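You operate a simulated robot arm through the tools that you are given. There is no shell and no other tool. Be economical: measure what you need, move in short steps, check, and stop when the job is done.

Carry out the task below with a simulated robot arm. There is one attempt and no reset: what you move stays moved.

JOB
Open the left bench drawer, take the steel hex spacer and put it in the inside of the left bench drawer and shut the drawer again. Press the yellow test button three times. Stack the 0.090 mm small spool from the top of the grey bench on top of the 0.050 mm small spool. Take the orange handled pad and put it on the top of the grey bench. Put the green block on the top of cell one. Put one of the gauge blocks from the top of cell one on the top of the grey bench. Any order will do. Set down upright: orange handled pad, gauge block.
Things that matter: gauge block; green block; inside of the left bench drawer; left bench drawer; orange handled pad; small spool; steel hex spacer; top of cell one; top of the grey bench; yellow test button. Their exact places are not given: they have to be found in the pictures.

Only the result counts: the job must be done as asked and must still hold three seconds after the hand-in. Knocking over, shifting, dropping, spilling or breaking anything else fails it.

ROBOT AND FRAMES
A 6-joint arm with a two-finger gripper on a trunk, on a base that drives. Base frame: it is fixed to the floor where the robot stands at the start and does not move with it; the origin is under the middle of the robot, x ahead of it, y to its left, z up. Readings come in m, rad, newtons and seconds.
With the tool pointing down near the work surface it reaches from about 0.14 to 0.84 m from the robot's upright axis, wherever it stands. Its first joint turns from -2.897 to 2.897 rad. Places, roughly: gauge block [-1.75, -0.25, 0.75]; green block [0.75, 0.25, 0.75]; inside of the left bench drawer [0.8, 0.1, 0.7]; left bench drawer [0.7, 0.1, 0.7]; orange handled pad (4x3x6 cm) [0.9, 0.3, 0.9]; small spool [1, -2, 0.75]; steel hex spacer (3x4x4 cm) [0.6, -2.1, 0.8]; top of cell one [-1.7, -0.3, 0.8]; top of the grey bench [0.9, -2.1, 0.8]; yellow test button [0.7, -1.4, 0.8]. Payload 1.66 kg.
Tool frame: the origin (TCP) lies between the finger pads and is the grasp point; the fingertips stand 0.016 m ahead of it; z points along the fingers, y is the line along which they close. The gripper opens to 0.111 m. The gripper's body begins 0.104 m behind the TCP.
Orientation is that of the tool frame in the base frame, as a unit quaternion [x, y, z, w]. With the fingers straight down and closing along the base's y, the tool's x points along the base's -x, its y along +y and its z along -z.

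CONTROLS
- The arm moves only by the tool drive_tool. Its arguments are lists of equal length, an entry for each row: "dp": the shift along the base's x, y, z in m, a list of three; "rotation": the turn, a rotation vector about the base's x, y, z in rad, a list of three. In form: {"dp": [[dx, dy, dz], ...], "rotation": [[ax, ay, az], ...]}. A call has 1 to 12 rows; each row shifts and turns the commanded pose from where the row before left it. "jaw" is the finger opening in m, from 0 to 0.111, set as the call begins (left out, the last holds). Each row takes 0.2 s and may step no farther than 0.05 m and 0.15 rad from the row before; otherwise, or with a gripper value out of range, the whole call is refused. A pose out of reach is approached as far as the arm can. The call stops where the force on the tool passes 40 N (or 10 N more than at its start, if that is more) or the arm is blocked; 0.2 s more then pass. Each finger halts on what it meets, pressing with about 32 N; the grip force reading is that of the motor and also rises with nothing between the fingers. The clock runs only during rows and for 0.2 s after the last one: add rows that do not move to give the fingers time. It gives the time, the measured TCP pose, the force on the tool (base axes), the opening and the grip force at its end, in the units of the frame above (readings bear some noise), with the torque about the TCP (base axes, N m) and any sound that the robot's microphone picked up.
- Cameras (640 x 400 px; columns grow to the right, rows downward): "scene" is now at [0.0498, 0.1686, 1.4199]; the picture's right is [-0.28, -0.96, 0.00], its down [-0.78, 0.23, -0.58] and it looks along [0.56, -0.16, -0.81] (base axes); focal length 254 px, centre (320, 200). "wrist" rides on the gripper at [0.07, 0.014, -0.143] in the tool frame; the picture's right is [-0.19, 0.98, 0.00], its down [-0.87, -0.17, -0.47] and it looks along [-0.46, -0.09, 0.88] (tool axes); focal length 230 px, centre (320, 200).
- capture(camera): a new picture of that camera. No time passes.
- raise_lower(by): slides the trunk up (or, below 0, down) by that many m; the arm and the scene camera ride with it, the base frame stays. It gives what a move gives, with no picture.
- roll_base(legs): drives the robot by 1 to 6 legs, each [ahead, left, turn to the left] in m, m and rad, along the robot's own axes; the way and the turn of a leg run together, so that a leg with both is an arc; at most 1.5 m and 3.142 rad a leg. The arm and the cameras ride along, it lands a little off, and it stops where it bumps. It gives what a move gives.
- pan_tilt(pan, tilt): turns the head with the scene camera to pan (to the left, within 2.094 rad either way) and tilt (down, from -0.506 to 1.204), counted from straight ahead of the robot. It gives what a move gives.
- locate(camera, pixels): for up to 12 pixels [column, row] of the newest picture of that camera ("zoom" is the newest enlarged one), the place [x, y, z] in the base frame of the surface seen there, good to about 0.003 m. No time passes.
- zoom(camera, box): a new picture of the part [left, top, right, bottom] of that camera's present view, enlarged. No time passes.
- finish_job(): hands the job in; it is judged then, once.

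Keep the steps short. Do not move on a guess: measure, check each grasp and each placing, and mend mistakes. In all there are 131 turns and 132 pictures (those below and enlarged ones count). Leave the gripper open and the arm clear of the work at the hand-in unless told otherwise, and finish with a single line.

The tools are called after ">>>" as a command line: name --argument value ..., lists and objects as JSON in quotes. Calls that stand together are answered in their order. drive_tool: Moves the arm, as the interface text tells. Its arguments: {"type":"object","properties":{"dp":{"type":"array","items":{"type":"array","items":{"type":"number"}}},"rotation":{"type":"array","items":{"type":"array","items":{"type":"number"}}},"jaw":{"type":"number"}},"required":["dp","rotation"]} The other tools are called the same way: raise_lower (by) slides the trunk up or down; roll_base (legs) drives the base; pan_tilt (pan, tilt) turns the head that bears the scene camera; capture (camera) takes a picture; locate (camera, pixels) gives the place of the surface under pixels of a picture; zoom (camera, box) takes an enlarged picture of a part of a camera's view; finish_job () hands the job in.

At the start:

```text
clock: 0.0
tool_pos: [0.4537, 0.154, 1.0975]
tool_rot: [0.0, 1.0, 0.001, -0.001]
contact_force: [-0.5, 0.5, 0.4]
moment: [0.01, -0.02, -0.02]
finger_gap: 0.1109
finger_force: 0.1
trunk travel left (down, up): [-0.025, 0.565]
robot x, y, heading: [0.0018, -0.0001, -0.001]
head pan, tilt: [-0.284, 0.951]
```

scene: 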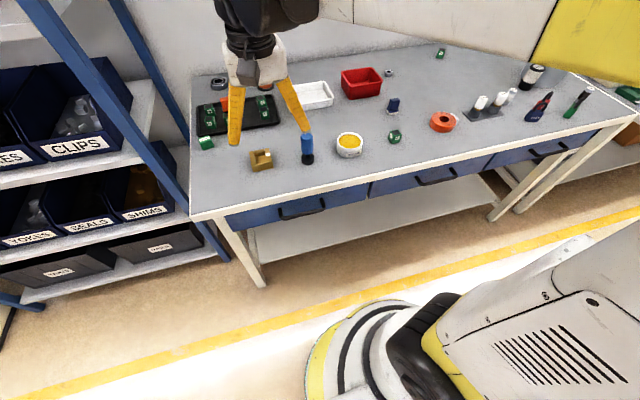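
wrist: 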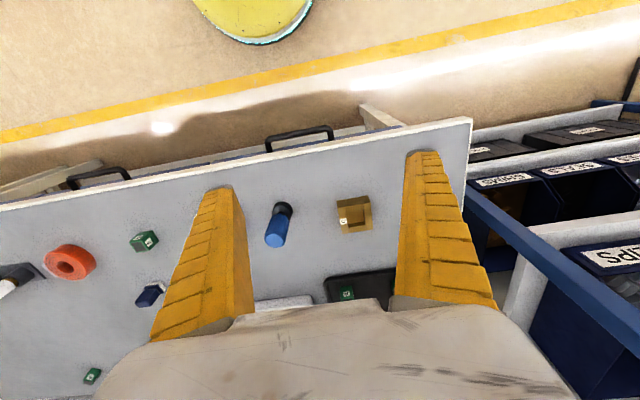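

I see a bench ahead with drawers and small items. I'll enlarge the scene view to identify the parts.

>>> zoom --camera "scene" --box '[180, 50, 420, 200]'

>>> zoom --camera "scene" --box '[400, 30, 640, 180]'

```text
2.67 times, centred on (300, 125) of scene
```

zoom: 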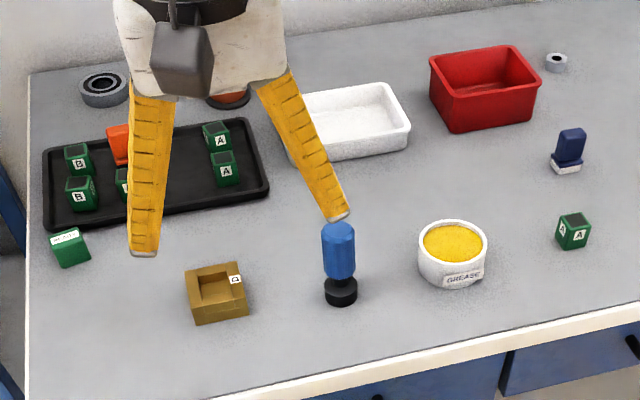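

```text
2.67 times, centred on (520, 105) of scene
```

zoom: 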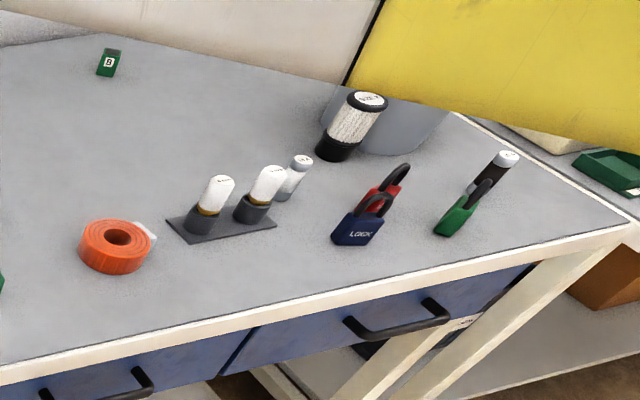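

I'll locate the lone green block, other green blocks, the drawer handles and bench top edges.

>>> locate --camera "scene" --pixels '[[205, 141], [394, 136], [440, 53], [262, 112], [225, 103], [302, 214], [283, 213], [324, 208], [436, 181], [261, 160], [195, 212], [370, 192]]'

>>> pan_tilt --pan 0.2 --tilt 0.8

>>> capture --camera "scene"

>>> zoom --camera "wrist" --box '[220, 180, 440, 320]'

```text
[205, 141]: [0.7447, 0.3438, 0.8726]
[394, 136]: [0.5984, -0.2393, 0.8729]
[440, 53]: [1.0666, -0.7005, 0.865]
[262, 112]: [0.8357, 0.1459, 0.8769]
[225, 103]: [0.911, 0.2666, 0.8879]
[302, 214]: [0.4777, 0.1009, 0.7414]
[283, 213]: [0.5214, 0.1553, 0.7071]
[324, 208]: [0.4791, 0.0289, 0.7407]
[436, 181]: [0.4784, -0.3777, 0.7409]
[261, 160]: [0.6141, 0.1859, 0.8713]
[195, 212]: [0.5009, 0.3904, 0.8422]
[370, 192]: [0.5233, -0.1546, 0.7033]
```

```text
clock: 0.9
tool_pos: [0.4523, 0.152, 1.0988]
tool_rot: [0.0, 1.0, 0.001, 0.0]
contact_force: [0.4, -0.4, -0.6]
moment: [-0.01, 0.02, 0.02]
finger_gap: 0.1111
finger_force: 0.2
trunk travel left (down, up): [-0.025, 0.565]
robot x, y, heading: [0.0041, 0.0002, 0.001]
head pan, tilt: [0.201, 0.799]
```

```text
127 pictures are left
```

scene: 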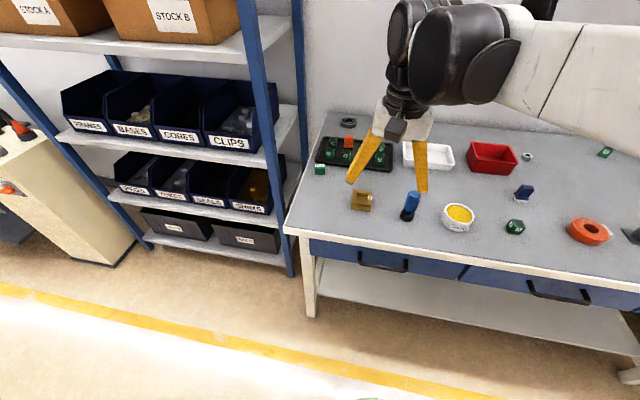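

```text
2.86 times, centred on (330, 250) of wrist
```

zoom: 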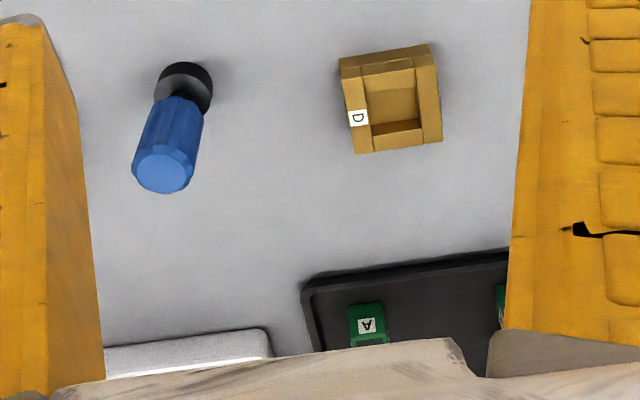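

>>> zoom --camera "scene" --box '[300, 105, 400, 185]'

>>> zoom --camera "scene" --box '[480, 130, 640, 260]'

```text
5.00 times, centred on (350, 145) of scene
```

zoom: 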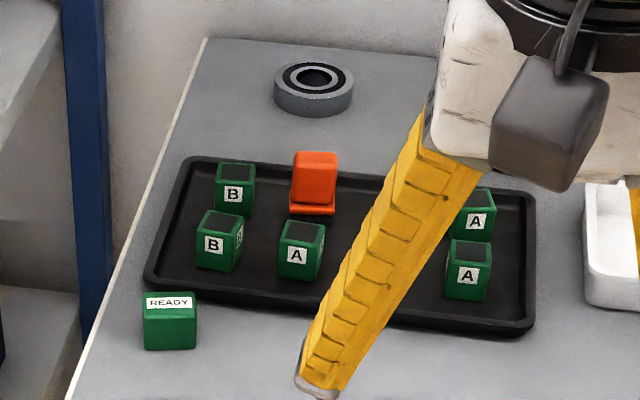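

```text
3.08 times, centred on (560, 195) of scene
```

zoom: 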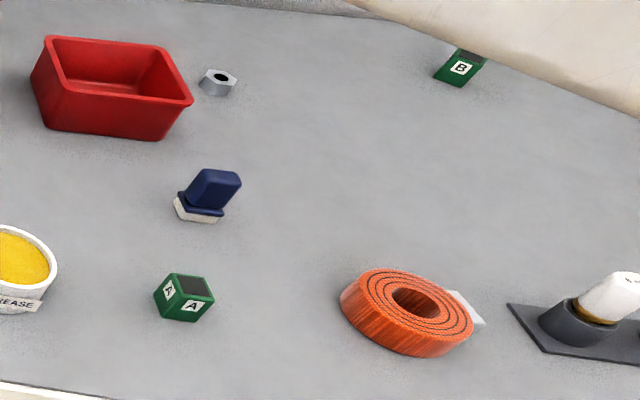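

The lone READY block is plain green; the orange handled pad sits in the black tray. Next look right and behind for the other stations.

>>> pan_tilt --pan -1.1 --tilt 0.55

>>> capture --camera "scene"

>>> pan_tilt --pan 2.09 --tilt 0.4

>>> capture --camera "scene"

>>> pan_tilt --pan -2.09 --tilt 0.4

>>> capture --camera "scene"

```text
clock: 2.4
tool_pos: [0.4534, 0.152, 1.0973]
tool_rot: [0.0, 1.0, -0.001, -0.001]
contact_force: [0.1, 0.2, -0.4]
moment: [0.02, -0.01, 0.01]
finger_gap: 0.1108
finger_force: 0.1
trunk travel left (down, up): [-0.025, 0.565]
robot x, y, heading: [-0.0023, 0.0015, -0.002]
head pan, tilt: [-1.1, 0.55]
```

```text
123 pictures are left
```

scene: 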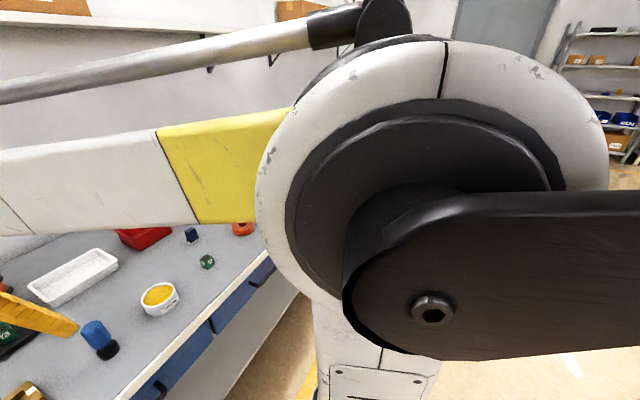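

```text
clock: 5.1
tool_pos: [0.4531, 0.1534, 1.0973]
tool_rot: [-0.001, 1.0, -0.001, 0.0]
contact_force: [-0.8, 0.2, 0.4]
moment: [0.02, 0.03, -0.02]
finger_gap: 0.111
finger_force: 0.1
trunk travel left (down, up): [-0.025, 0.565]
robot x, y, heading: [-0.0004, -0.0015, 0.001]
head pan, tilt: [2.089, 0.4]
```

```text
122 pictures are left
```

scene: 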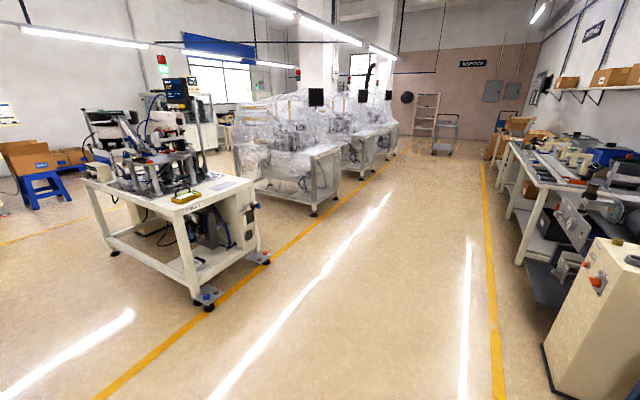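

```text
clock: 8.5
tool_pos: [0.4537, 0.1524, 1.0971]
tool_rot: [0.0, 1.0, 0.0, 0.0]
contact_force: [-0.3, 0.6, 0.6]
moment: [-0.01, 0.01, 0.03]
finger_gap: 0.111
finger_force: 0.0
trunk travel left (down, up): [-0.025, 0.565]
robot x, y, heading: [-0.0032, -0.001, -0.003]
head pan, tilt: [-2.089, 0.4]
```

```text
121 pictures are left
```

scene: 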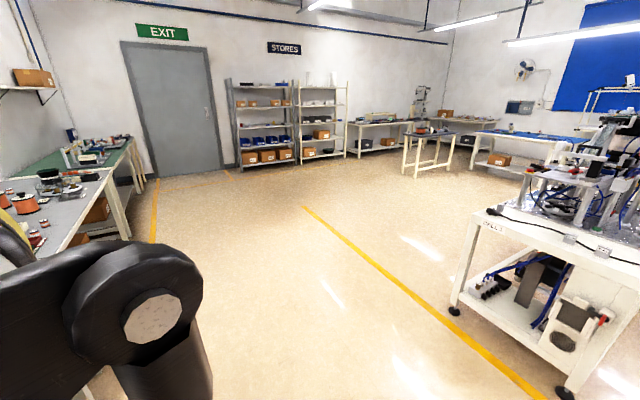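

>>> locate --camera "scene" --pixels '[[490, 222], [600, 215], [560, 240], [90, 210], [30, 200], [17, 240], [600, 255]]'

>>> zoom --camera "scene" --box '[460, 80, 640, 260]'

>>> zoom --camera "scene" --box '[0, 120, 160, 260]'

```text
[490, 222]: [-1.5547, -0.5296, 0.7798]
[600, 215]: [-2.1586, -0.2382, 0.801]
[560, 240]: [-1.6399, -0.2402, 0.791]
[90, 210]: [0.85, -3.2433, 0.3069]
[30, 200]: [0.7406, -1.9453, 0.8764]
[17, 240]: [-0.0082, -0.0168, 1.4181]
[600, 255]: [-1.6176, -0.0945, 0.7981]
```

```text
2.22 times, centred on (550, 170) of scene
```

zoom: 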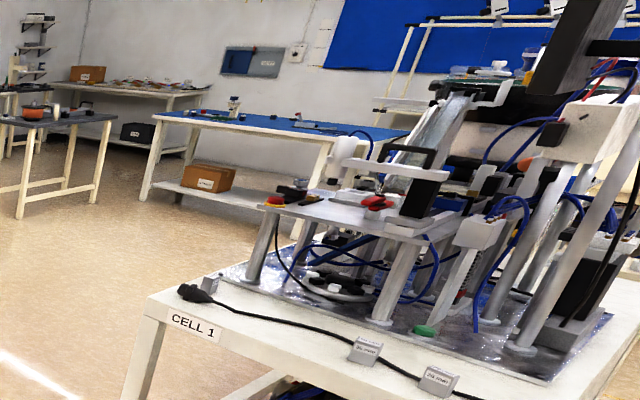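

```text
2.86 times, centred on (80, 190) of scene
```

zoom: 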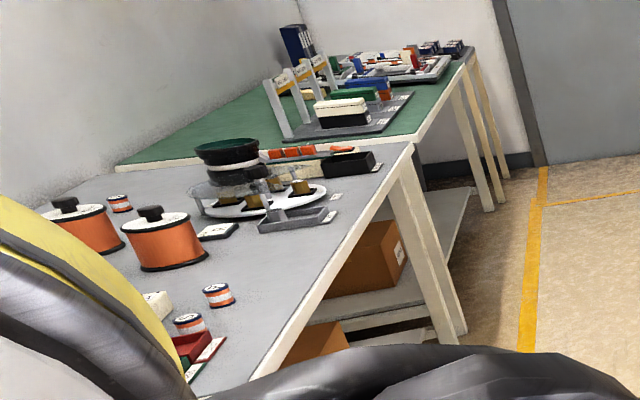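

Cell 1 lies behind the robot, with small grey labelled blocks on its front edge; the spools are on the right end of the grey bench. First I open the drawer: look at the handle closely.

>>> pan_tilt --pan 0.0 --tilt 1.0

>>> capture --camera "scene"

```text
clock: 10.5
tool_pos: [0.4531, 0.1528, 1.097]
tool_rot: [0.001, 1.0, 0.0, 0.0]
contact_force: [0.6, 0.1, -0.4]
moment: [-0.01, -0.02, -0.02]
finger_gap: 0.1108
finger_force: 0.1
trunk travel left (down, up): [-0.025, 0.565]
robot x, y, heading: [-0.0009, 0.001, -0.0]
head pan, tilt: [0.0, 1.0]
```

```text
118 pictures are left
```

scene: 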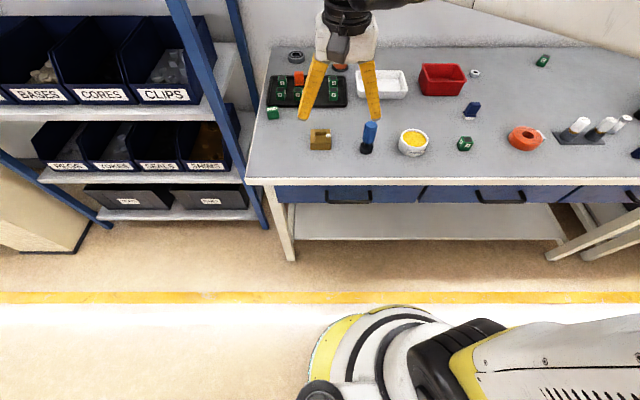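

>>> zoom --camera "scene" --box '[260, 160, 440, 220]'

>>> locate --camera "scene" --pixels '[[348, 200], [327, 193], [371, 193], [348, 194], [300, 193], [300, 183], [300, 178], [400, 193], [272, 113], [299, 79], [421, 193]]'

```text
3.56 times, centred on (350, 190) of scene
```

zoom: 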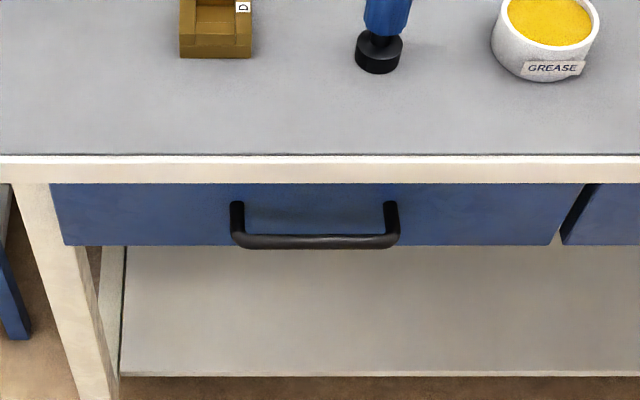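

```text
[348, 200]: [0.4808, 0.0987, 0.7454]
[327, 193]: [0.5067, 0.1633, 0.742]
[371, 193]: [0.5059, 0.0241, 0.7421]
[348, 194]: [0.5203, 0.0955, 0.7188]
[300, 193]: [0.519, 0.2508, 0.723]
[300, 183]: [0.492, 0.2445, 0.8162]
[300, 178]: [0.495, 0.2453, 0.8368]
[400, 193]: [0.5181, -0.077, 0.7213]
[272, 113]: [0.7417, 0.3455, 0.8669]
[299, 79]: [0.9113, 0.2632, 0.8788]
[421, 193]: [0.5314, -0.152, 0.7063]
```

The handle bar runs along y, centred near (0.482, 0.095, 0.742), under the bench edge. I'll back the base up 0.25 m and swing the tool to point forward.

>>> roll_base --legs '[[-0.25, 0, 0]]'

>>> drive_tool --dp '[[0.015, -0.005, -0.01], [0.015, -0.005, -0.01], [0.015, -0.005, -0.01], [0.015, -0.005, -0.01], [0.015, -0.005, -0.01], [0.015, -0.005, -0.01], [0.015, -0.005, -0.01], [0.015, -0.005, -0.01], [0.015, -0.005, -0.01], [0.015, -0.005, -0.01], [0.015, -0.005, -0.01]]' --rotation '[[0, -0.1428, 0], [0, -0.1428, 0], [0, -0.1428, 0], [0, -0.1428, 0], [0, -0.1428, 0], [0, -0.1428, 0], [0, -0.1428, 0], [0, -0.1428, 0], [0, -0.1428, 0], [0, -0.1428, 0], [0, -0.1428, 0]]'

```text
clock: 12.3
tool_pos: [0.1983, 0.1529, 1.0976]
tool_rot: [-0.001, 1.0, 0.0, 0.0]
contact_force: [-0.6, -1.1, -0.1]
moment: [0.03, -0.03, 0.01]
finger_gap: 0.1111
finger_force: 0.0
trunk travel left (down, up): [-0.025, 0.565]
robot x, y, heading: [-0.2524, 0.0038, 0.003]
head pan, tilt: [0.0, 1.0]
```

```text
clock: 14.8
tool_pos: [0.3776, 0.1028, 1.0125]
tool_rot: [0.0, 0.708, 0.0, 0.706]
contact_force: [-0.7, -0.4, -0.1]
moment: [0.0, 0.02, 0.0]
finger_gap: 0.1109
finger_force: 0.0
out of reach, approached as far as the arm can: row 11
trunk travel left (down, up): [-0.025, 0.565]
robot x, y, heading: [-0.2552, 0.0001, 0.001]
head pan, tilt: [0.0, 1.0]
```

Now roll the fingers so they close vertically, descending slowly.

>>> drive_tool --dp '[[-0.005, 0, -0.015], [-0.005, 0, -0.015], [-0.005, 0, -0.015], [-0.005, 0, -0.015], [-0.005, 0, -0.015], [0, 0, -0.015], [0, 0, -0.015], [0, 0, -0.015], [0, 0, -0.015], [0, 0, -0.015], [0, 0, -0.015]]' --rotation '[[0.1428, 0, 0], [0.1428, 0, 0], [0.1428, 0, 0], [0.1428, 0, 0], [0.1428, 0, 0], [0.1428, 0, 0], [0.1428, 0, 0], [0.1428, 0, 0], [0.1428, 0, 0], [0.1428, 0, 0], [0.1428, 0, 0]]' --jaw 0.06

>>> capture --camera "scene"

```text
clock: 17.1
tool_pos: [0.4309, 0.1215, 0.9668]
tool_rot: [0.505, 0.513, 0.49, 0.492]
contact_force: [-0.1, -0.2, 0.3]
moment: [0.0, 0.05, 0.03]
finger_gap: 0.0621
finger_force: 1.0
out of reach, approached as far as the arm can: row 1, 2, 3, 4, 5, 6, 7, 8, 9, 10, 11
trunk travel left (down, up): [-0.025, 0.565]
robot x, y, heading: [-0.2576, -0.0013, 0.002]
head pan, tilt: [0.0, 1.0]
```

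```text
116 pictures are left
```

scene: 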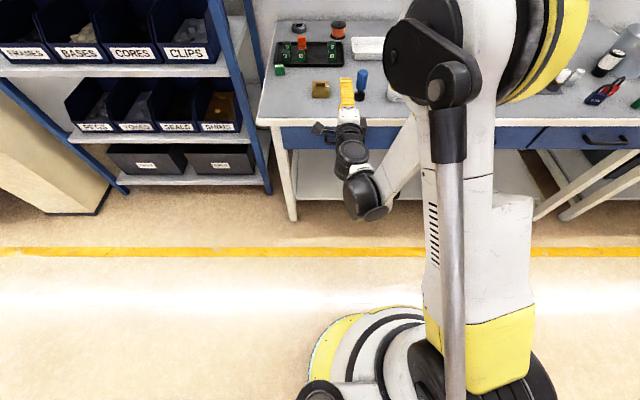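

The arm cannot fold that close; more distance is needed. I back up 0.2 m more, then continue lowering.

>>> roll_base --legs '[[-0.2, 0, 0]]'

>>> drive_tool --dp '[[0.03, -0.004, -0.02], [0.03, -0.004, -0.02], [0.03, -0.004, -0.02], [0.03, -0.004, -0.02], [0.02, -0.004, -0.02], [0.02, -0.004, -0.02], [0, 0, -0.02], [0, 0, -0.02], [0, 0, -0.02], [0, 0, -0.02]]' --rotation '[[0, 0, 0], [0, 0, 0], [0, 0, 0], [0, 0, 0], [0, 0, 0], [0, 0, 0], [0, 0, 0], [0, 0, 0], [0, 0, 0], [0, 0, 0]]'

```text
clock: 18.7
tool_pos: [0.2326, 0.1187, 0.9661]
tool_rot: [0.505, 0.512, 0.49, 0.493]
contact_force: [-0.8, 0.3, 0.1]
moment: [-0.01, 0.01, 0.0]
finger_gap: 0.0622
finger_force: 1.4
trunk travel left (down, up): [-0.025, 0.565]
robot x, y, heading: [-0.4556, -0.003, -0.004]
head pan, tilt: [0.0, 1.0]
```

```text
clock: 20.9
tool_pos: [0.3931, 0.0947, 0.766]
tool_rot: [0.504, 0.513, 0.49, 0.492]
contact_force: [-0.5, 0.3, 0.6]
moment: [0.0, 0.0, 0.0]
finger_gap: 0.062
finger_force: 1.5
trunk travel left (down, up): [-0.025, 0.565]
robot x, y, heading: [-0.4482, -0.0004, -0.001]
head pan, tilt: [0.0, 1.0]
```

Reach is fine now. I check with the wrist camera before engaging the handle.

>>> drive_tool --dp '[[0.02, 0, -0.024]]' --rotation '[[0, 0, 0]]'

>>> capture --camera "wrist"

>>> capture --camera "scene"

```text
clock: 21.3
tool_pos: [0.4134, 0.0952, 0.7431]
tool_rot: [0.505, 0.513, 0.49, 0.493]
contact_force: [0.8, -0.5, 1.0]
moment: [0.0, 0.01, 0.01]
finger_gap: 0.0619
finger_force: 1.5
trunk travel left (down, up): [-0.025, 0.565]
robot x, y, heading: [-0.4515, -0.0044, -0.002]
head pan, tilt: [0.0, 1.0]
```

```text
115 pictures are left
```

wrist: 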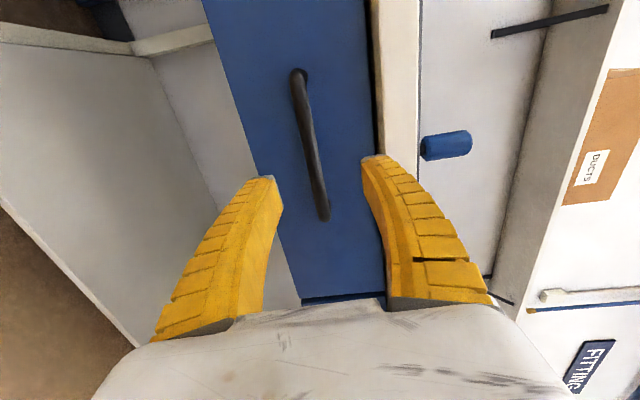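

```text
114 pictures are left
```

scene: 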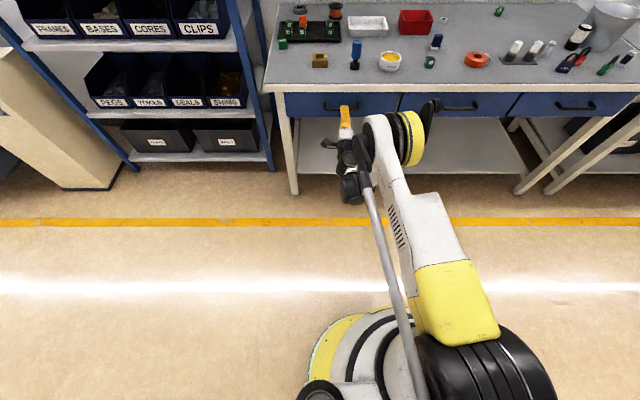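

>>> locate --camera "wrist" --pixels '[[311, 150], [316, 185], [304, 110], [340, 170], [410, 120]]'

```text
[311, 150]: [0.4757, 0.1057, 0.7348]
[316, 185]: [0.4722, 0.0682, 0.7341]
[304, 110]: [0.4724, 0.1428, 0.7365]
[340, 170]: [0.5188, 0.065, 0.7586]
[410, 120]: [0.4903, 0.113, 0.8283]
```

The bar's face reads z≈0.735, x≈0.473. Advance so the pads straddle it, then close.

>>> drive_tool --dp '[[0.03, 0, -0.006], [0.03, 0, 0], [0.006, 0, 0]]' --rotation '[[0, 0, 0], [0, 0, 0], [0, 0, 0]]'

>>> drive_tool --dp '[[0, 0, 0], [0, 0, 0], [0, 0, 0]]' --rotation '[[0, 0, 0], [0, 0, 0], [0, 0, 0]]' --jaw 0.0

```text
clock: 22.1
tool_pos: [0.4657, 0.0938, 0.7602]
tool_rot: [0.505, 0.513, 0.489, 0.493]
contact_force: [-0.3, -0.2, 0.8]
moment: [-0.01, 0.01, 0.01]
finger_gap: 0.062
finger_force: 1.5
out of reach, approached as far as the arm can: row 1, 2, 3
trunk travel left (down, up): [-0.025, 0.565]
robot x, y, heading: [-0.4492, 0.0025, -0.005]
head pan, tilt: [0.0, 1.0]
```

```text
clock: 22.5
tool_pos: [0.4657, 0.0935, 0.7516]
tool_rot: [0.508, 0.513, 0.488, 0.49]
contact_force: [-25.6, -0.7, -58.3]
moment: [0.15, 1.18, 0.17]
finger_gap: 0.0254
finger_force: 32.0
trunk travel left (down, up): [-0.025, 0.565]
robot x, y, heading: [-0.4497, 0.0003, -0.002]
head pan, tilt: [0.0, 1.0]
stopped in row 1: the force on the tool passed its limit at 53 N (the readings are from after the stop); the commanded pose is now the measured one
```

The arm ran out of reach and rode high, so the grip is off-centre. I open, lower the trunk, and look at where the tool stands.

>>> drive_tool --dp '[[0, 0, 0], [0, 0, 0]]' --rotation '[[0, 0, 0], [0, 0, 0]]' --jaw 0.062

>>> raise_lower --by -0.02

>>> capture --camera "wrist"

```text
clock: 23.1
tool_pos: [0.4661, 0.0939, 0.7574]
tool_rot: [0.507, 0.513, 0.488, 0.492]
contact_force: [-0.3, 1.1, 0.2]
moment: [0.0, -0.02, 0.04]
finger_gap: 0.064
finger_force: 1.6
trunk travel left (down, up): [-0.025, 0.565]
robot x, y, heading: [-0.4535, 0.0016, -0.001]
head pan, tilt: [0.0, 1.0]
```

```text
clock: 23.8
tool_pos: [0.4651, 0.0936, 0.738]
tool_rot: [0.506, 0.512, 0.489, 0.492]
contact_force: [-0.8, 0.1, 0.6]
moment: [0.03, -0.01, -0.03]
finger_gap: 0.0638
finger_force: 1.4
trunk travel left (down, up): [-0.005, 0.585]
robot x, y, heading: [-0.4559, 0.0001, -0.003]
head pan, tilt: [0.0, 1.0]
```

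```text
113 pictures are left
```

wrist: 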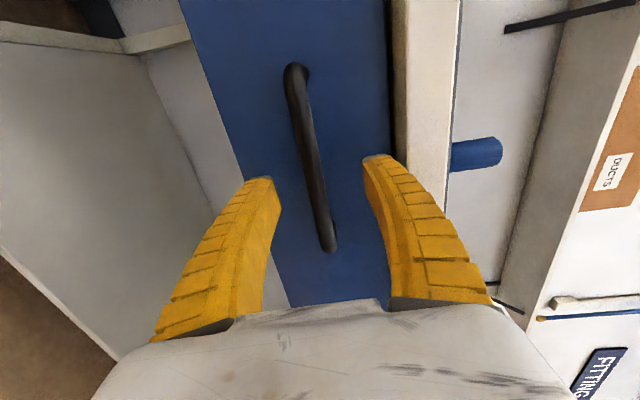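

Now centred on the bar at z 0.738. I nudge the base ahead 12 mm and close.

>>> roll_base --legs '[[0.014, 0, 0]]'

>>> drive_tool --dp '[[0, 0, 0], [0, 0, 0], [0, 0, 0]]' --rotation '[[0, 0, 0], [0, 0, 0], [0, 0, 0]]' --jaw 0.0

```text
clock: 24.5
tool_pos: [0.4792, 0.0935, 0.7403]
tool_rot: [0.506, 0.512, 0.49, 0.492]
contact_force: [0.7, 0.3, 0.0]
moment: [-0.02, 0.02, -0.02]
finger_gap: 0.0642
finger_force: 1.8
trunk travel left (down, up): [-0.005, 0.585]
robot x, y, heading: [-0.4359, 0.0004, -0.003]
head pan, tilt: [0.0, 1.0]
```

```text
clock: 25.3
tool_pos: [0.4804, 0.0931, 0.7351]
tool_rot: [0.508, 0.512, 0.488, 0.492]
contact_force: [-3.1, -0.7, -33.3]
moment: [0.23, 0.1, -0.14]
finger_gap: 0.0117
finger_force: 34.1
trunk travel left (down, up): [-0.005, 0.585]
robot x, y, heading: [-0.4355, 0.004, -0.0]
head pan, tilt: [0.0, 1.0]
```

Gripped (12 mm bar). Pull by driving the base back 0.22 m.

>>> roll_base --legs '[[-0.22, 0, 0]]'

>>> capture --camera "scene"

```text
clock: 26.9
tool_pos: [0.2824, 0.0928, 0.7379]
tool_rot: [0.507, 0.512, 0.489, 0.492]
contact_force: [0.9, 0.7, -9.9]
moment: [0.1, -0.14, -0.02]
finger_gap: 0.0003
finger_force: 28.7
trunk travel left (down, up): [-0.005, 0.585]
robot x, y, heading: [-0.635, -0.0012, 0.002]
head pan, tilt: [0.0, 1.0]
stopped in leg 1: the force on the tool passed its limit at 44 N (the readings are from after the stop); the commanded pose is now the measured one
```

```text
112 pictures are left
```

scene: 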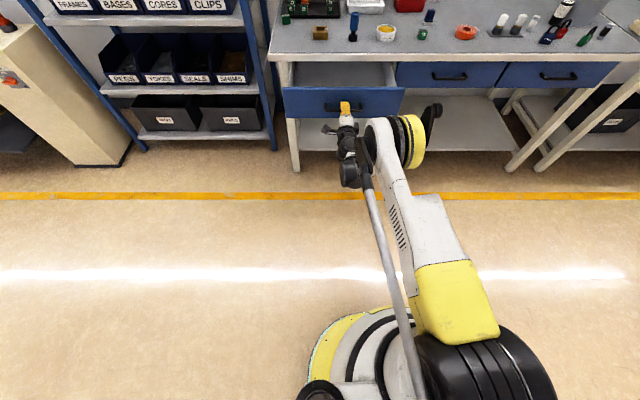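

The drawer is open and reached its stop, with the grip slipping off. Open the fingers, back off, and measure.

>>> drive_tool --dp '[[0, 0, 0], [-0.03, 0, 0], [-0.03, 0, 0]]' --rotation '[[0, 0, 0], [0, 0, 0], [0, 0, 0]]' --jaw 0.06

>>> zoom --camera "scene" --box '[260, 40, 420, 140]'

>>> locate --camera "zoom" --pixels '[[120, 185], [400, 110], [200, 120], [500, 185], [300, 250], [450, 185], [300, 187], [300, 65]]'

```text
clock: 27.7
tool_pos: [0.2243, 0.0929, 0.7385]
tool_rot: [0.508, 0.512, 0.489, 0.492]
contact_force: [0.2, 0.4, 0.0]
moment: [-0.01, -0.03, -0.05]
finger_gap: 0.0619
finger_force: 1.6
trunk travel left (down, up): [-0.005, 0.585]
robot x, y, heading: [-0.6346, 0.0027, 0.0]
head pan, tilt: [0.0, 1.0]
```

```text
4.00 times, centred on (340, 90) of scene
```

zoom: 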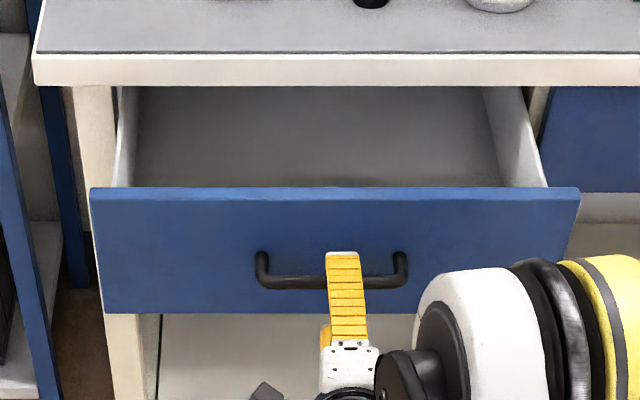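

```text
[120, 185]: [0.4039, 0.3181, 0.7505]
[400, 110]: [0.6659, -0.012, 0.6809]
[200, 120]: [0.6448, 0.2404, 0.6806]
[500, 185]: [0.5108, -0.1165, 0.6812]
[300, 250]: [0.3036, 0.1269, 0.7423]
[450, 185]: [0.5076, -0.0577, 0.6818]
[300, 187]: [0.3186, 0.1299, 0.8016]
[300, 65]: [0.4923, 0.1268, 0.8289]
```

Drawer front top is at x≈0.32, floor z≈0.68 – plenty of space. Now turn the tool back down while raising.

>>> drive_tool --dp '[[-0.01, 0, 0.02], [-0.01, 0, 0.02], [0, 0, 0.02], [0, 0, 0.03], [0, 0, 0.03], [0, 0, 0.03], [0, 0, 0.03], [0, 0, 0.03], [0, 0, 0.03], [0, 0, 0.03], [0, 0, 0.03]]' --rotation '[[-0.1428, 0, 0], [-0.1428, 0, 0], [-0.1428, 0, 0], [-0.1428, 0, 0], [-0.1428, 0, 0], [-0.1428, 0, 0], [-0.1428, 0, 0], [-0.1428, 0, 0], [-0.1428, 0, 0], [-0.1428, 0, 0], [-0.1428, 0, 0]]' --jaw 0.11

>>> drive_tool --dp '[[-0.02, 0, 0.01], [-0.02, 0, 0.01], [-0.02, 0, 0.01], [-0.02, 0, 0.01], [-0.02, 0, 0.01], [-0.02, 0, 0.01], [-0.02, 0, 0.01], [-0.02, 0, 0.01], [-0.02, 0, 0.01], [-0.02, 0, 0.01], [-0.02, 0, 0.01]]' --rotation '[[0, 0.1428, 0], [0, 0.1428, 0], [0, 0.1428, 0], [0, 0.1428, 0], [0, 0.1428, 0], [0, 0.1428, 0], [0, 0.1428, 0], [0, 0.1428, 0], [0, 0.1428, 0], [0, 0.1428, 0], [0, 0.1428, 0]]'

>>> roll_base --legs '[[0, 0.35, 0], [0.63, 0, 0]]'

>>> capture --camera "scene"

```text
clock: 30.1
tool_pos: [0.2019, 0.0944, 1.0388]
tool_rot: [0.01, 0.708, -0.016, 0.706]
contact_force: [0.7, -0.2, 0.7]
moment: [-0.01, -0.02, 0.02]
finger_gap: 0.1103
finger_force: 0.1
trunk travel left (down, up): [-0.005, 0.585]
robot x, y, heading: [-0.6326, 0.0008, 0.001]
head pan, tilt: [0.0, 1.0]
```

```text
clock: 32.5
tool_pos: [-0.0199, 0.0939, 1.1479]
tool_rot: [-0.004, 1.0, -0.019, -0.004]
contact_force: [0.8, -1.1, 0.8]
moment: [0.03, -0.01, -0.05]
finger_gap: 0.1102
finger_force: 0.1
trunk travel left (down, up): [-0.005, 0.585]
robot x, y, heading: [-0.6373, 0.002, -0.001]
head pan, tilt: [0.0, 1.0]
```

```text
clock: 37.9
tool_pos: [0.6031, 0.4443, 1.1473]
tool_rot: [-0.002, 1.0, -0.018, -0.001]
contact_force: [-0.4, -0.1, 0.8]
moment: [-0.01, -0.01, 0.03]
finger_gap: 0.1102
finger_force: 0.0
trunk travel left (down, up): [-0.005, 0.585]
robot x, y, heading: [-0.0139, 0.3539, -0.007]
head pan, tilt: [0.0, 1.0]
```

```text
110 pictures are left
```

scene: 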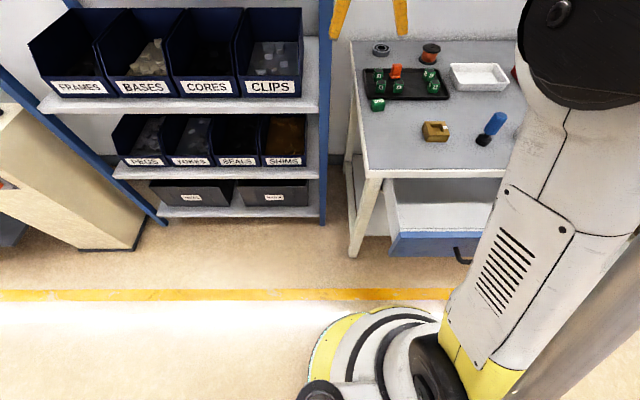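

>>> zoom --camera "scene" --box '[340, 30, 470, 120]'

>>> locate --camera "scene" --pixels '[[372, 105], [384, 105], [378, 102], [322, 150], [326, 30], [372, 100], [383, 99]]'

>>> capture --camera "wrist"

```text
4.44 times, centred on (405, 75) of scene
```

zoom: 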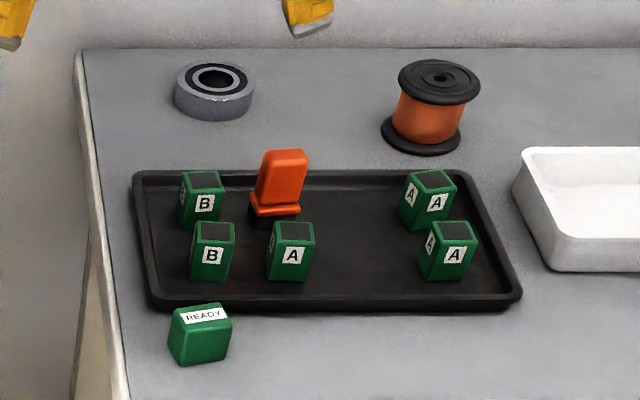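

```text
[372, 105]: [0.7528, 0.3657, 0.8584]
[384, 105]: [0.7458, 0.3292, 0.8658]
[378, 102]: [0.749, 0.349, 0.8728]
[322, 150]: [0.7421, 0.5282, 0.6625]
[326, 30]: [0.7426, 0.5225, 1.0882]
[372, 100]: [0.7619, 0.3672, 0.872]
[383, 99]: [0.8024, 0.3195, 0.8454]
```

```text
108 pictures are left
```

wrist: 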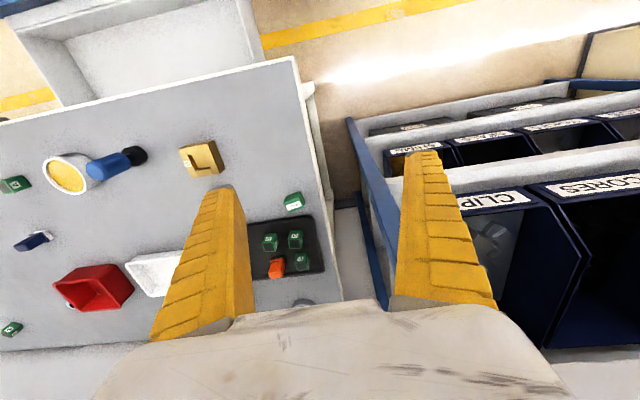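

Block READY centre ≈ (0.76, 0.348, 0.86). Move the tool away from the shelf and toward a spot above the block.

>>> drive_tool --dp '[[0, -0.05, 0], [0, -0.046, 0], [0.04, 0, -0.03], [0.04, 0, -0.03], [0.04, 0, -0.03], [0.03, 0, -0.03], [0, 0, -0.02]]' --rotation '[[0, 0, 0], [0, 0, 0], [0, 0, 0], [0, 0, 0], [0, 0, 0], [0, 0, 0.0], [0, 0, 0]]' --jaw 0.08

>>> capture --camera "wrist"

>>> capture --camera "scene"

```text
clock: 39.5
tool_pos: [0.755, 0.3482, 1.0095]
tool_rot: [-0.002, 1.0, -0.019, 0.0]
contact_force: [1.2, -0.3, -0.2]
moment: [0.02, -0.01, 0.01]
finger_gap: 0.0814
finger_force: 0.9
trunk travel left (down, up): [-0.005, 0.585]
robot x, y, heading: [-0.0137, 0.3504, -0.009]
head pan, tilt: [0.0, 1.0]
```

```text
107 pictures are left
```

wrist: 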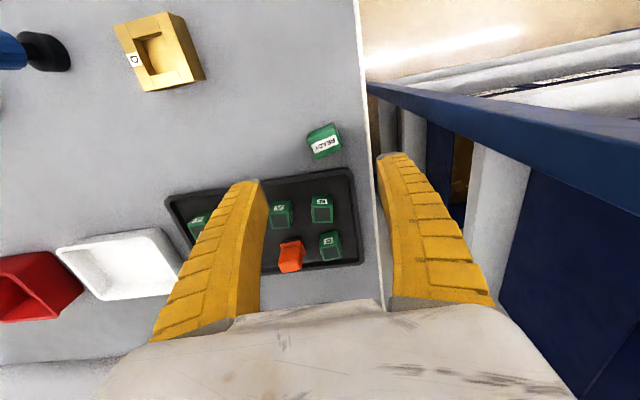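

```text
106 pictures are left
```

scene: 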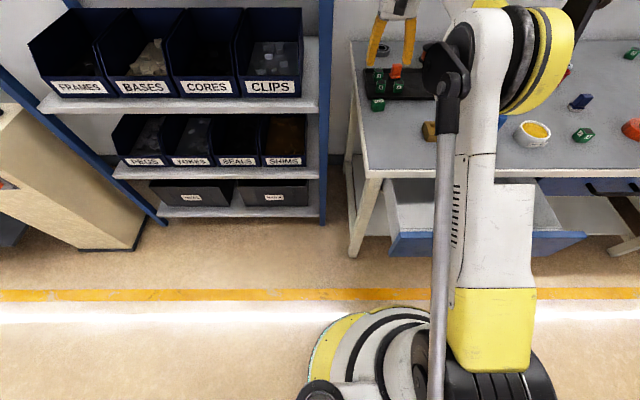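

>>> zoom --camera "wrist" --box '[270, 100, 390, 180]'

>>> locate --camera "zoom" --pixels '[[205, 170], [340, 115], [365, 190], [220, 265], [300, 190], [270, 270], [300, 130]]'

```text
5.00 times, centred on (330, 140) of wrist
```

zoom: 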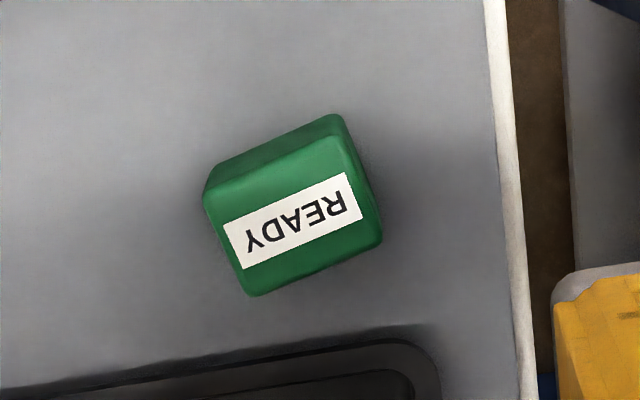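

```text
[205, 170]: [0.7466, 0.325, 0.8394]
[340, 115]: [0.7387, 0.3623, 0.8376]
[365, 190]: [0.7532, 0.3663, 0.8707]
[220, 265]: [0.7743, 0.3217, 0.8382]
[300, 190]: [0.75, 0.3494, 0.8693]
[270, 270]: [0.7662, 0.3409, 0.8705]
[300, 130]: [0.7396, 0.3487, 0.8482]
```

>>> locate --camera "zoom" --pixels '[[215, 205], [340, 150], [372, 240], [255, 285], [228, 230], [350, 182]]'

```text
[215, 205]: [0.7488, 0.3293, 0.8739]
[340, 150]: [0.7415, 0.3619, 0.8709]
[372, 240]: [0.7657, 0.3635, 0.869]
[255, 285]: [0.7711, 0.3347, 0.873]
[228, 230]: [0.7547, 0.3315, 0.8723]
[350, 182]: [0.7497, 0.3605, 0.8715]
```

Centre (0.757, 0.347), top 0.872, yaw ≈ +0.15. Correct the small tool tilt, turn, and descend.

>>> drive_tool --dp '[[0.002, -0.001, -0.03], [0, 0, -0.03], [0, 0, -0.03], [0, 0, -0.03], [0, 0, -0.027]]' --rotation '[[0.038, 0, 0], [0, 0, 0.15], [0, 0, 0], [0, 0, 0], [0, 0, 0]]'

>>> capture --camera "wrist"

```text
clock: 40.7
tool_pos: [0.7534, 0.3461, 0.8608]
tool_rot: [-0.076, 0.997, 0.0, 0.0]
contact_force: [0.0, -0.5, 0.0]
moment: [0.02, 0.04, 0.0]
finger_gap: 0.0816
finger_force: 1.1
trunk travel left (down, up): [-0.005, 0.585]
robot x, y, heading: [-0.0148, 0.355, -0.003]
head pan, tilt: [0.0, 1.0]
```

```text
104 pictures are left
```

wrist: 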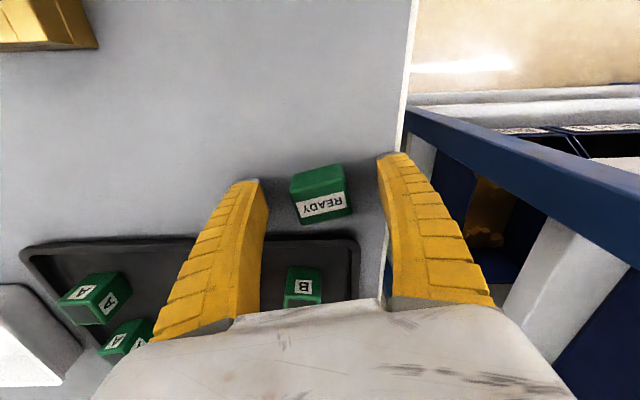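

The block sits between the fingers; close.

>>> drive_tool --dp '[[0.002, 0, 0], [0, 0, 0], [0, 0, 0]]' --rotation '[[0, 0, 0], [0, 0, 0], [0, 0, 0]]' --jaw 0.0

>>> drive_tool --dp '[[0, 0, 0.03], [0, 0, 0.04], [0, 0, 0.05], [-0.03, 0, 0.05], [-0.05, 0, 0.05], [-0.05, 0, 0], [-0.05, 0, 0], [-0.05, 0, 0], [-0.05, 0, 0], [-0.05, 0, 0], [-0.05, 0, 0]]' --rotation '[[0, 0, 0], [0, 0, 0], [0, 0, 0], [0, 0, 0], [0, 0, 0], [0, 0, 0], [0, 0, 0], [0, 0, 0], [0, 0, 0], [0, 0, 0], [0, 0, 0]]'

>>> capture --camera "wrist"

```text
clock: 41.5
tool_pos: [0.755, 0.3466, 0.8623]
tool_rot: [-0.077, 0.997, 0.0, -0.001]
contact_force: [-0.5, -0.6, 5.8]
moment: [0.0, 0.03, 0.07]
finger_gap: 0.0328
finger_force: 31.8
trunk travel left (down, up): [-0.005, 0.585]
robot x, y, heading: [-0.0133, 0.3518, -0.004]
head pan, tilt: [0.0, 1.0]
```

```text
refused: row 4 steps farther than a row can; nothing moved
```

```text
103 pictures are left
```

wrist: 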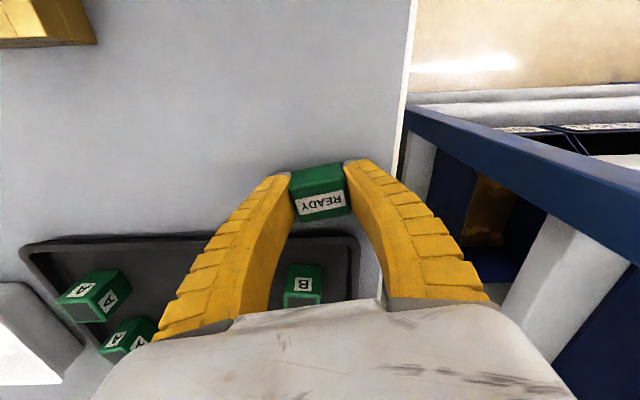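

Gripped at 33 mm. Lift and retract.

>>> drive_tool --dp '[[0, 0, 0.03], [0, 0, 0.04], [0, 0, 0.05], [-0.03, 0, 0.04], [-0.03, 0, 0.04], [-0.045, 0, 0], [-0.045, 0, 0], [-0.045, 0, 0], [-0.045, 0, 0], [-0.045, 0, 0], [-0.045, 0, 0]]' --rotation '[[0, 0, 0], [0, 0, 0], [0, 0, 0], [0, 0, 0], [0, 0, 0], [0, 0, 0], [0, 0, 0], [0, 0, 0], [0, 0, 0], [0, 0, 0], [0, 0, 0]]'

>>> roll_base --legs '[[-0.7, 0, 0], [0, 0, 3.1]]'

>>> pan_tilt --pan 0.0 --tilt 0.8

>>> capture --camera "scene"

```text
clock: 43.9
tool_pos: [0.4265, 0.3443, 1.0582]
tool_rot: [-0.077, 0.997, 0.0, -0.001]
contact_force: [0.7, 0.0, -1.4]
moment: [-0.03, 0.03, 0.01]
finger_gap: 0.0319
finger_force: 32.7
trunk travel left (down, up): [-0.005, 0.585]
robot x, y, heading: [-0.0122, 0.3563, 0.0]
head pan, tilt: [0.0, 1.0]
```

```text
clock: 54.9
tool_pos: [-1.1522, 0.4176, 1.0591]
tool_rot: [1.0, 0.022, 0.001, 0.001]
contact_force: [-0.7, -0.4, 0.4]
moment: [-0.01, -0.05, -0.01]
finger_gap: 0.0317
finger_force: 32.1
trunk travel left (down, up): [-0.005, 0.585]
robot x, y, heading: [-0.7149, 0.3585, 3.028]
head pan, tilt: [0.0, 1.0]
```

```text
clock: 55.6
tool_pos: [-1.1513, 0.4179, 1.0575]
tool_rot: [1.0, 0.021, 0.001, 0.0]
contact_force: [-0.6, -0.5, -0.6]
moment: [0.0, 0.02, -0.02]
finger_gap: 0.0314
finger_force: 31.9
trunk travel left (down, up): [-0.005, 0.585]
robot x, y, heading: [-0.7183, 0.358, 3.026]
head pan, tilt: [0.0, 0.799]
```

```text
102 pictures are left
```

scene: 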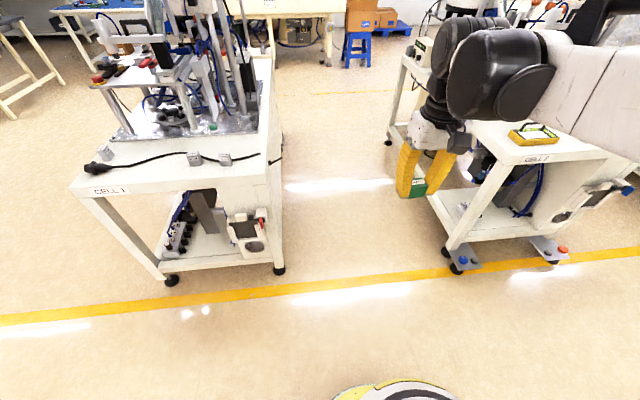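

>>> zoom --camera "scene" --box '[70, 90, 290, 210]'

>>> locate --camera "zoom" --pixels '[[30, 295], [580, 240], [75, 225], [360, 195], [450, 195], [360, 235], [260, 240], [500, 215], [520, 170], [580, 130], [150, 250], [120, 150]]'

```text
2.91 times, centred on (180, 150) of scene
```

zoom: 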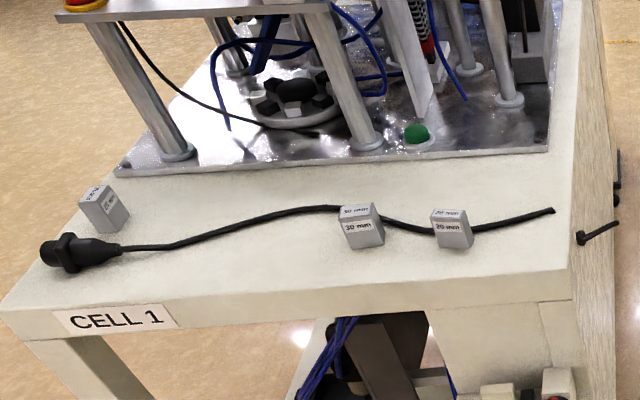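

```text
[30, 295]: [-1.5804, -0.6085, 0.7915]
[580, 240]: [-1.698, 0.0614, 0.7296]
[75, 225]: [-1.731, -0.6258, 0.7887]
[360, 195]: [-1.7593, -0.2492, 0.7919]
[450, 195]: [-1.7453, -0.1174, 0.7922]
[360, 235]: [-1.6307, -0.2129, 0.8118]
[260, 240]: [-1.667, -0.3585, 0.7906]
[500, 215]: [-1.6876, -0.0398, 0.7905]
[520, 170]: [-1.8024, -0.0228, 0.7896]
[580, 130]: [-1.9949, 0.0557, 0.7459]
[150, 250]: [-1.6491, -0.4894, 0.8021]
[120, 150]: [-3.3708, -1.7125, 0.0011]
```

Cell 1's top is at z≈0.79, with free space at the front edge left of the 30 mm block. Drive squarely in front of it.

>>> roll_base --legs '[[0, 0, 0.115], [0, 0.73, 0], [0.32, 0, 0]]'

>>> capture --camera "wrist"

>>> capture --camera "scene"

```text
clock: 62.0
tool_pos: [-1.4847, -0.3801, 1.0575]
tool_rot: [0.997, 0.077, 0.001, 0.0]
contact_force: [0.2, -1.0, -0.4]
moment: [0.02, -0.02, 0.01]
finger_gap: 0.0318
finger_force: 32.8
trunk travel left (down, up): [-0.005, 0.585]
robot x, y, heading: [-1.0475, -0.3878, 3.138]
head pan, tilt: [0.0, 0.799]
```

```text
100 pictures are left
```

wrist: 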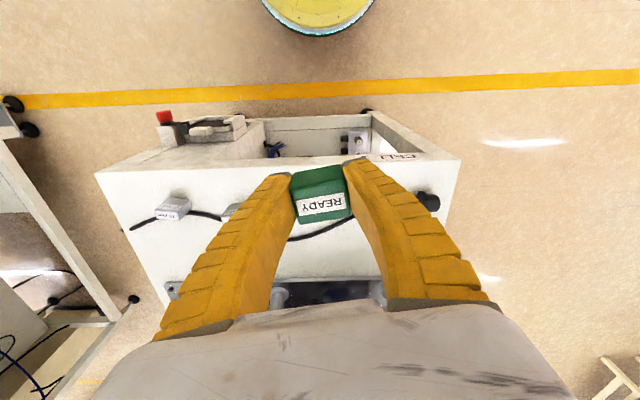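

```text
99 pictures are left
```

scene: 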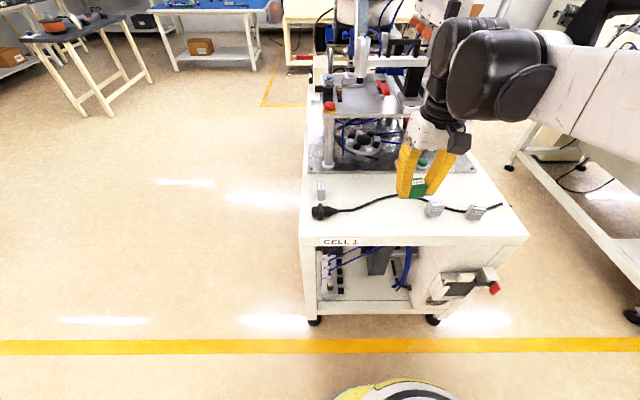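

>>> zoom --camera "scene" --box '[290, 160, 530, 260]'

>>> locate --camera "zoom" --pixels '[[50, 200], [300, 195], [560, 190], [150, 120], [200, 165], [260, 165], [320, 165], [240, 185], [85, 60], [90, 90], [260, 110], [200, 125]]'

```text
2.67 times, centred on (410, 210) of scene
```

zoom: 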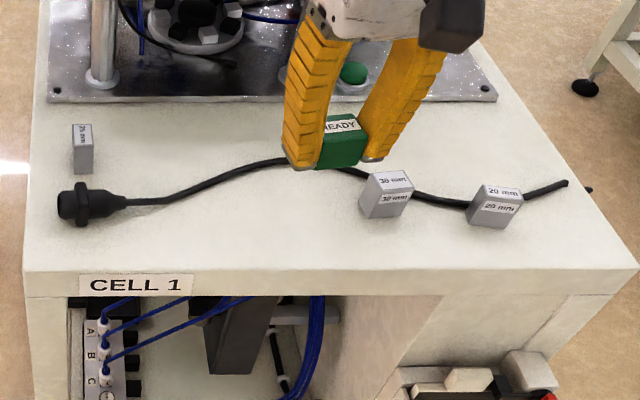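

```text
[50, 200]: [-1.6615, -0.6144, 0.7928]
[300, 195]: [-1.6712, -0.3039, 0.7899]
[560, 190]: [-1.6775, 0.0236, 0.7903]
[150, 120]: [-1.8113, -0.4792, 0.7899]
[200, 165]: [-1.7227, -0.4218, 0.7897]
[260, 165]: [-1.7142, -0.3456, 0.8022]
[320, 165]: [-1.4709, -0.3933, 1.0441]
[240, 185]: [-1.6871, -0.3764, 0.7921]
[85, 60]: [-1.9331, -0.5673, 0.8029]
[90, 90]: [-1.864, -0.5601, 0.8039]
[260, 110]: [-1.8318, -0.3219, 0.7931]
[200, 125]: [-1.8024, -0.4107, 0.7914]
```

Place spot: (-1.62, -0.40), clear of the cable (x≈-1.71) and the 30 mm block. Move over and lower.

>>> drive_tool --dp '[[-0.045, -0.007, 0], [-0.045, -0.007, 0], [-0.045, -0.006, 0], [0, 0, -0.045], [0, 0, -0.045], [0, 0, -0.045], [0, 0, -0.045], [0, 0, -0.04], [0, 0, -0.018]]' --rotation '[[0, 0, 0], [0, 0, 0], [0, 0, 0], [0, 0, 0], [0, 0, 0], [0, 0, 0], [0, 0, 0], [0, 0, 0], [0, 0, 0]]'

>>> capture --camera "wrist"

```text
clock: 64.0
tool_pos: [-1.6182, -0.399, 0.8206]
tool_rot: [0.997, 0.078, 0.0, -0.001]
contact_force: [-0.8, -0.7, -0.6]
moment: [0.02, -0.04, 0.02]
finger_gap: 0.032
finger_force: 32.7
trunk travel left (down, up): [-0.005, 0.585]
robot x, y, heading: [-1.0421, -0.3855, 3.135]
head pan, tilt: [0.0, 0.799]
```

```text
97 pictures are left
```

wrist: 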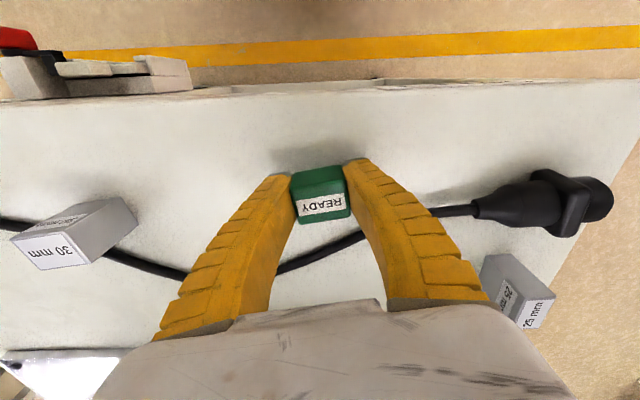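

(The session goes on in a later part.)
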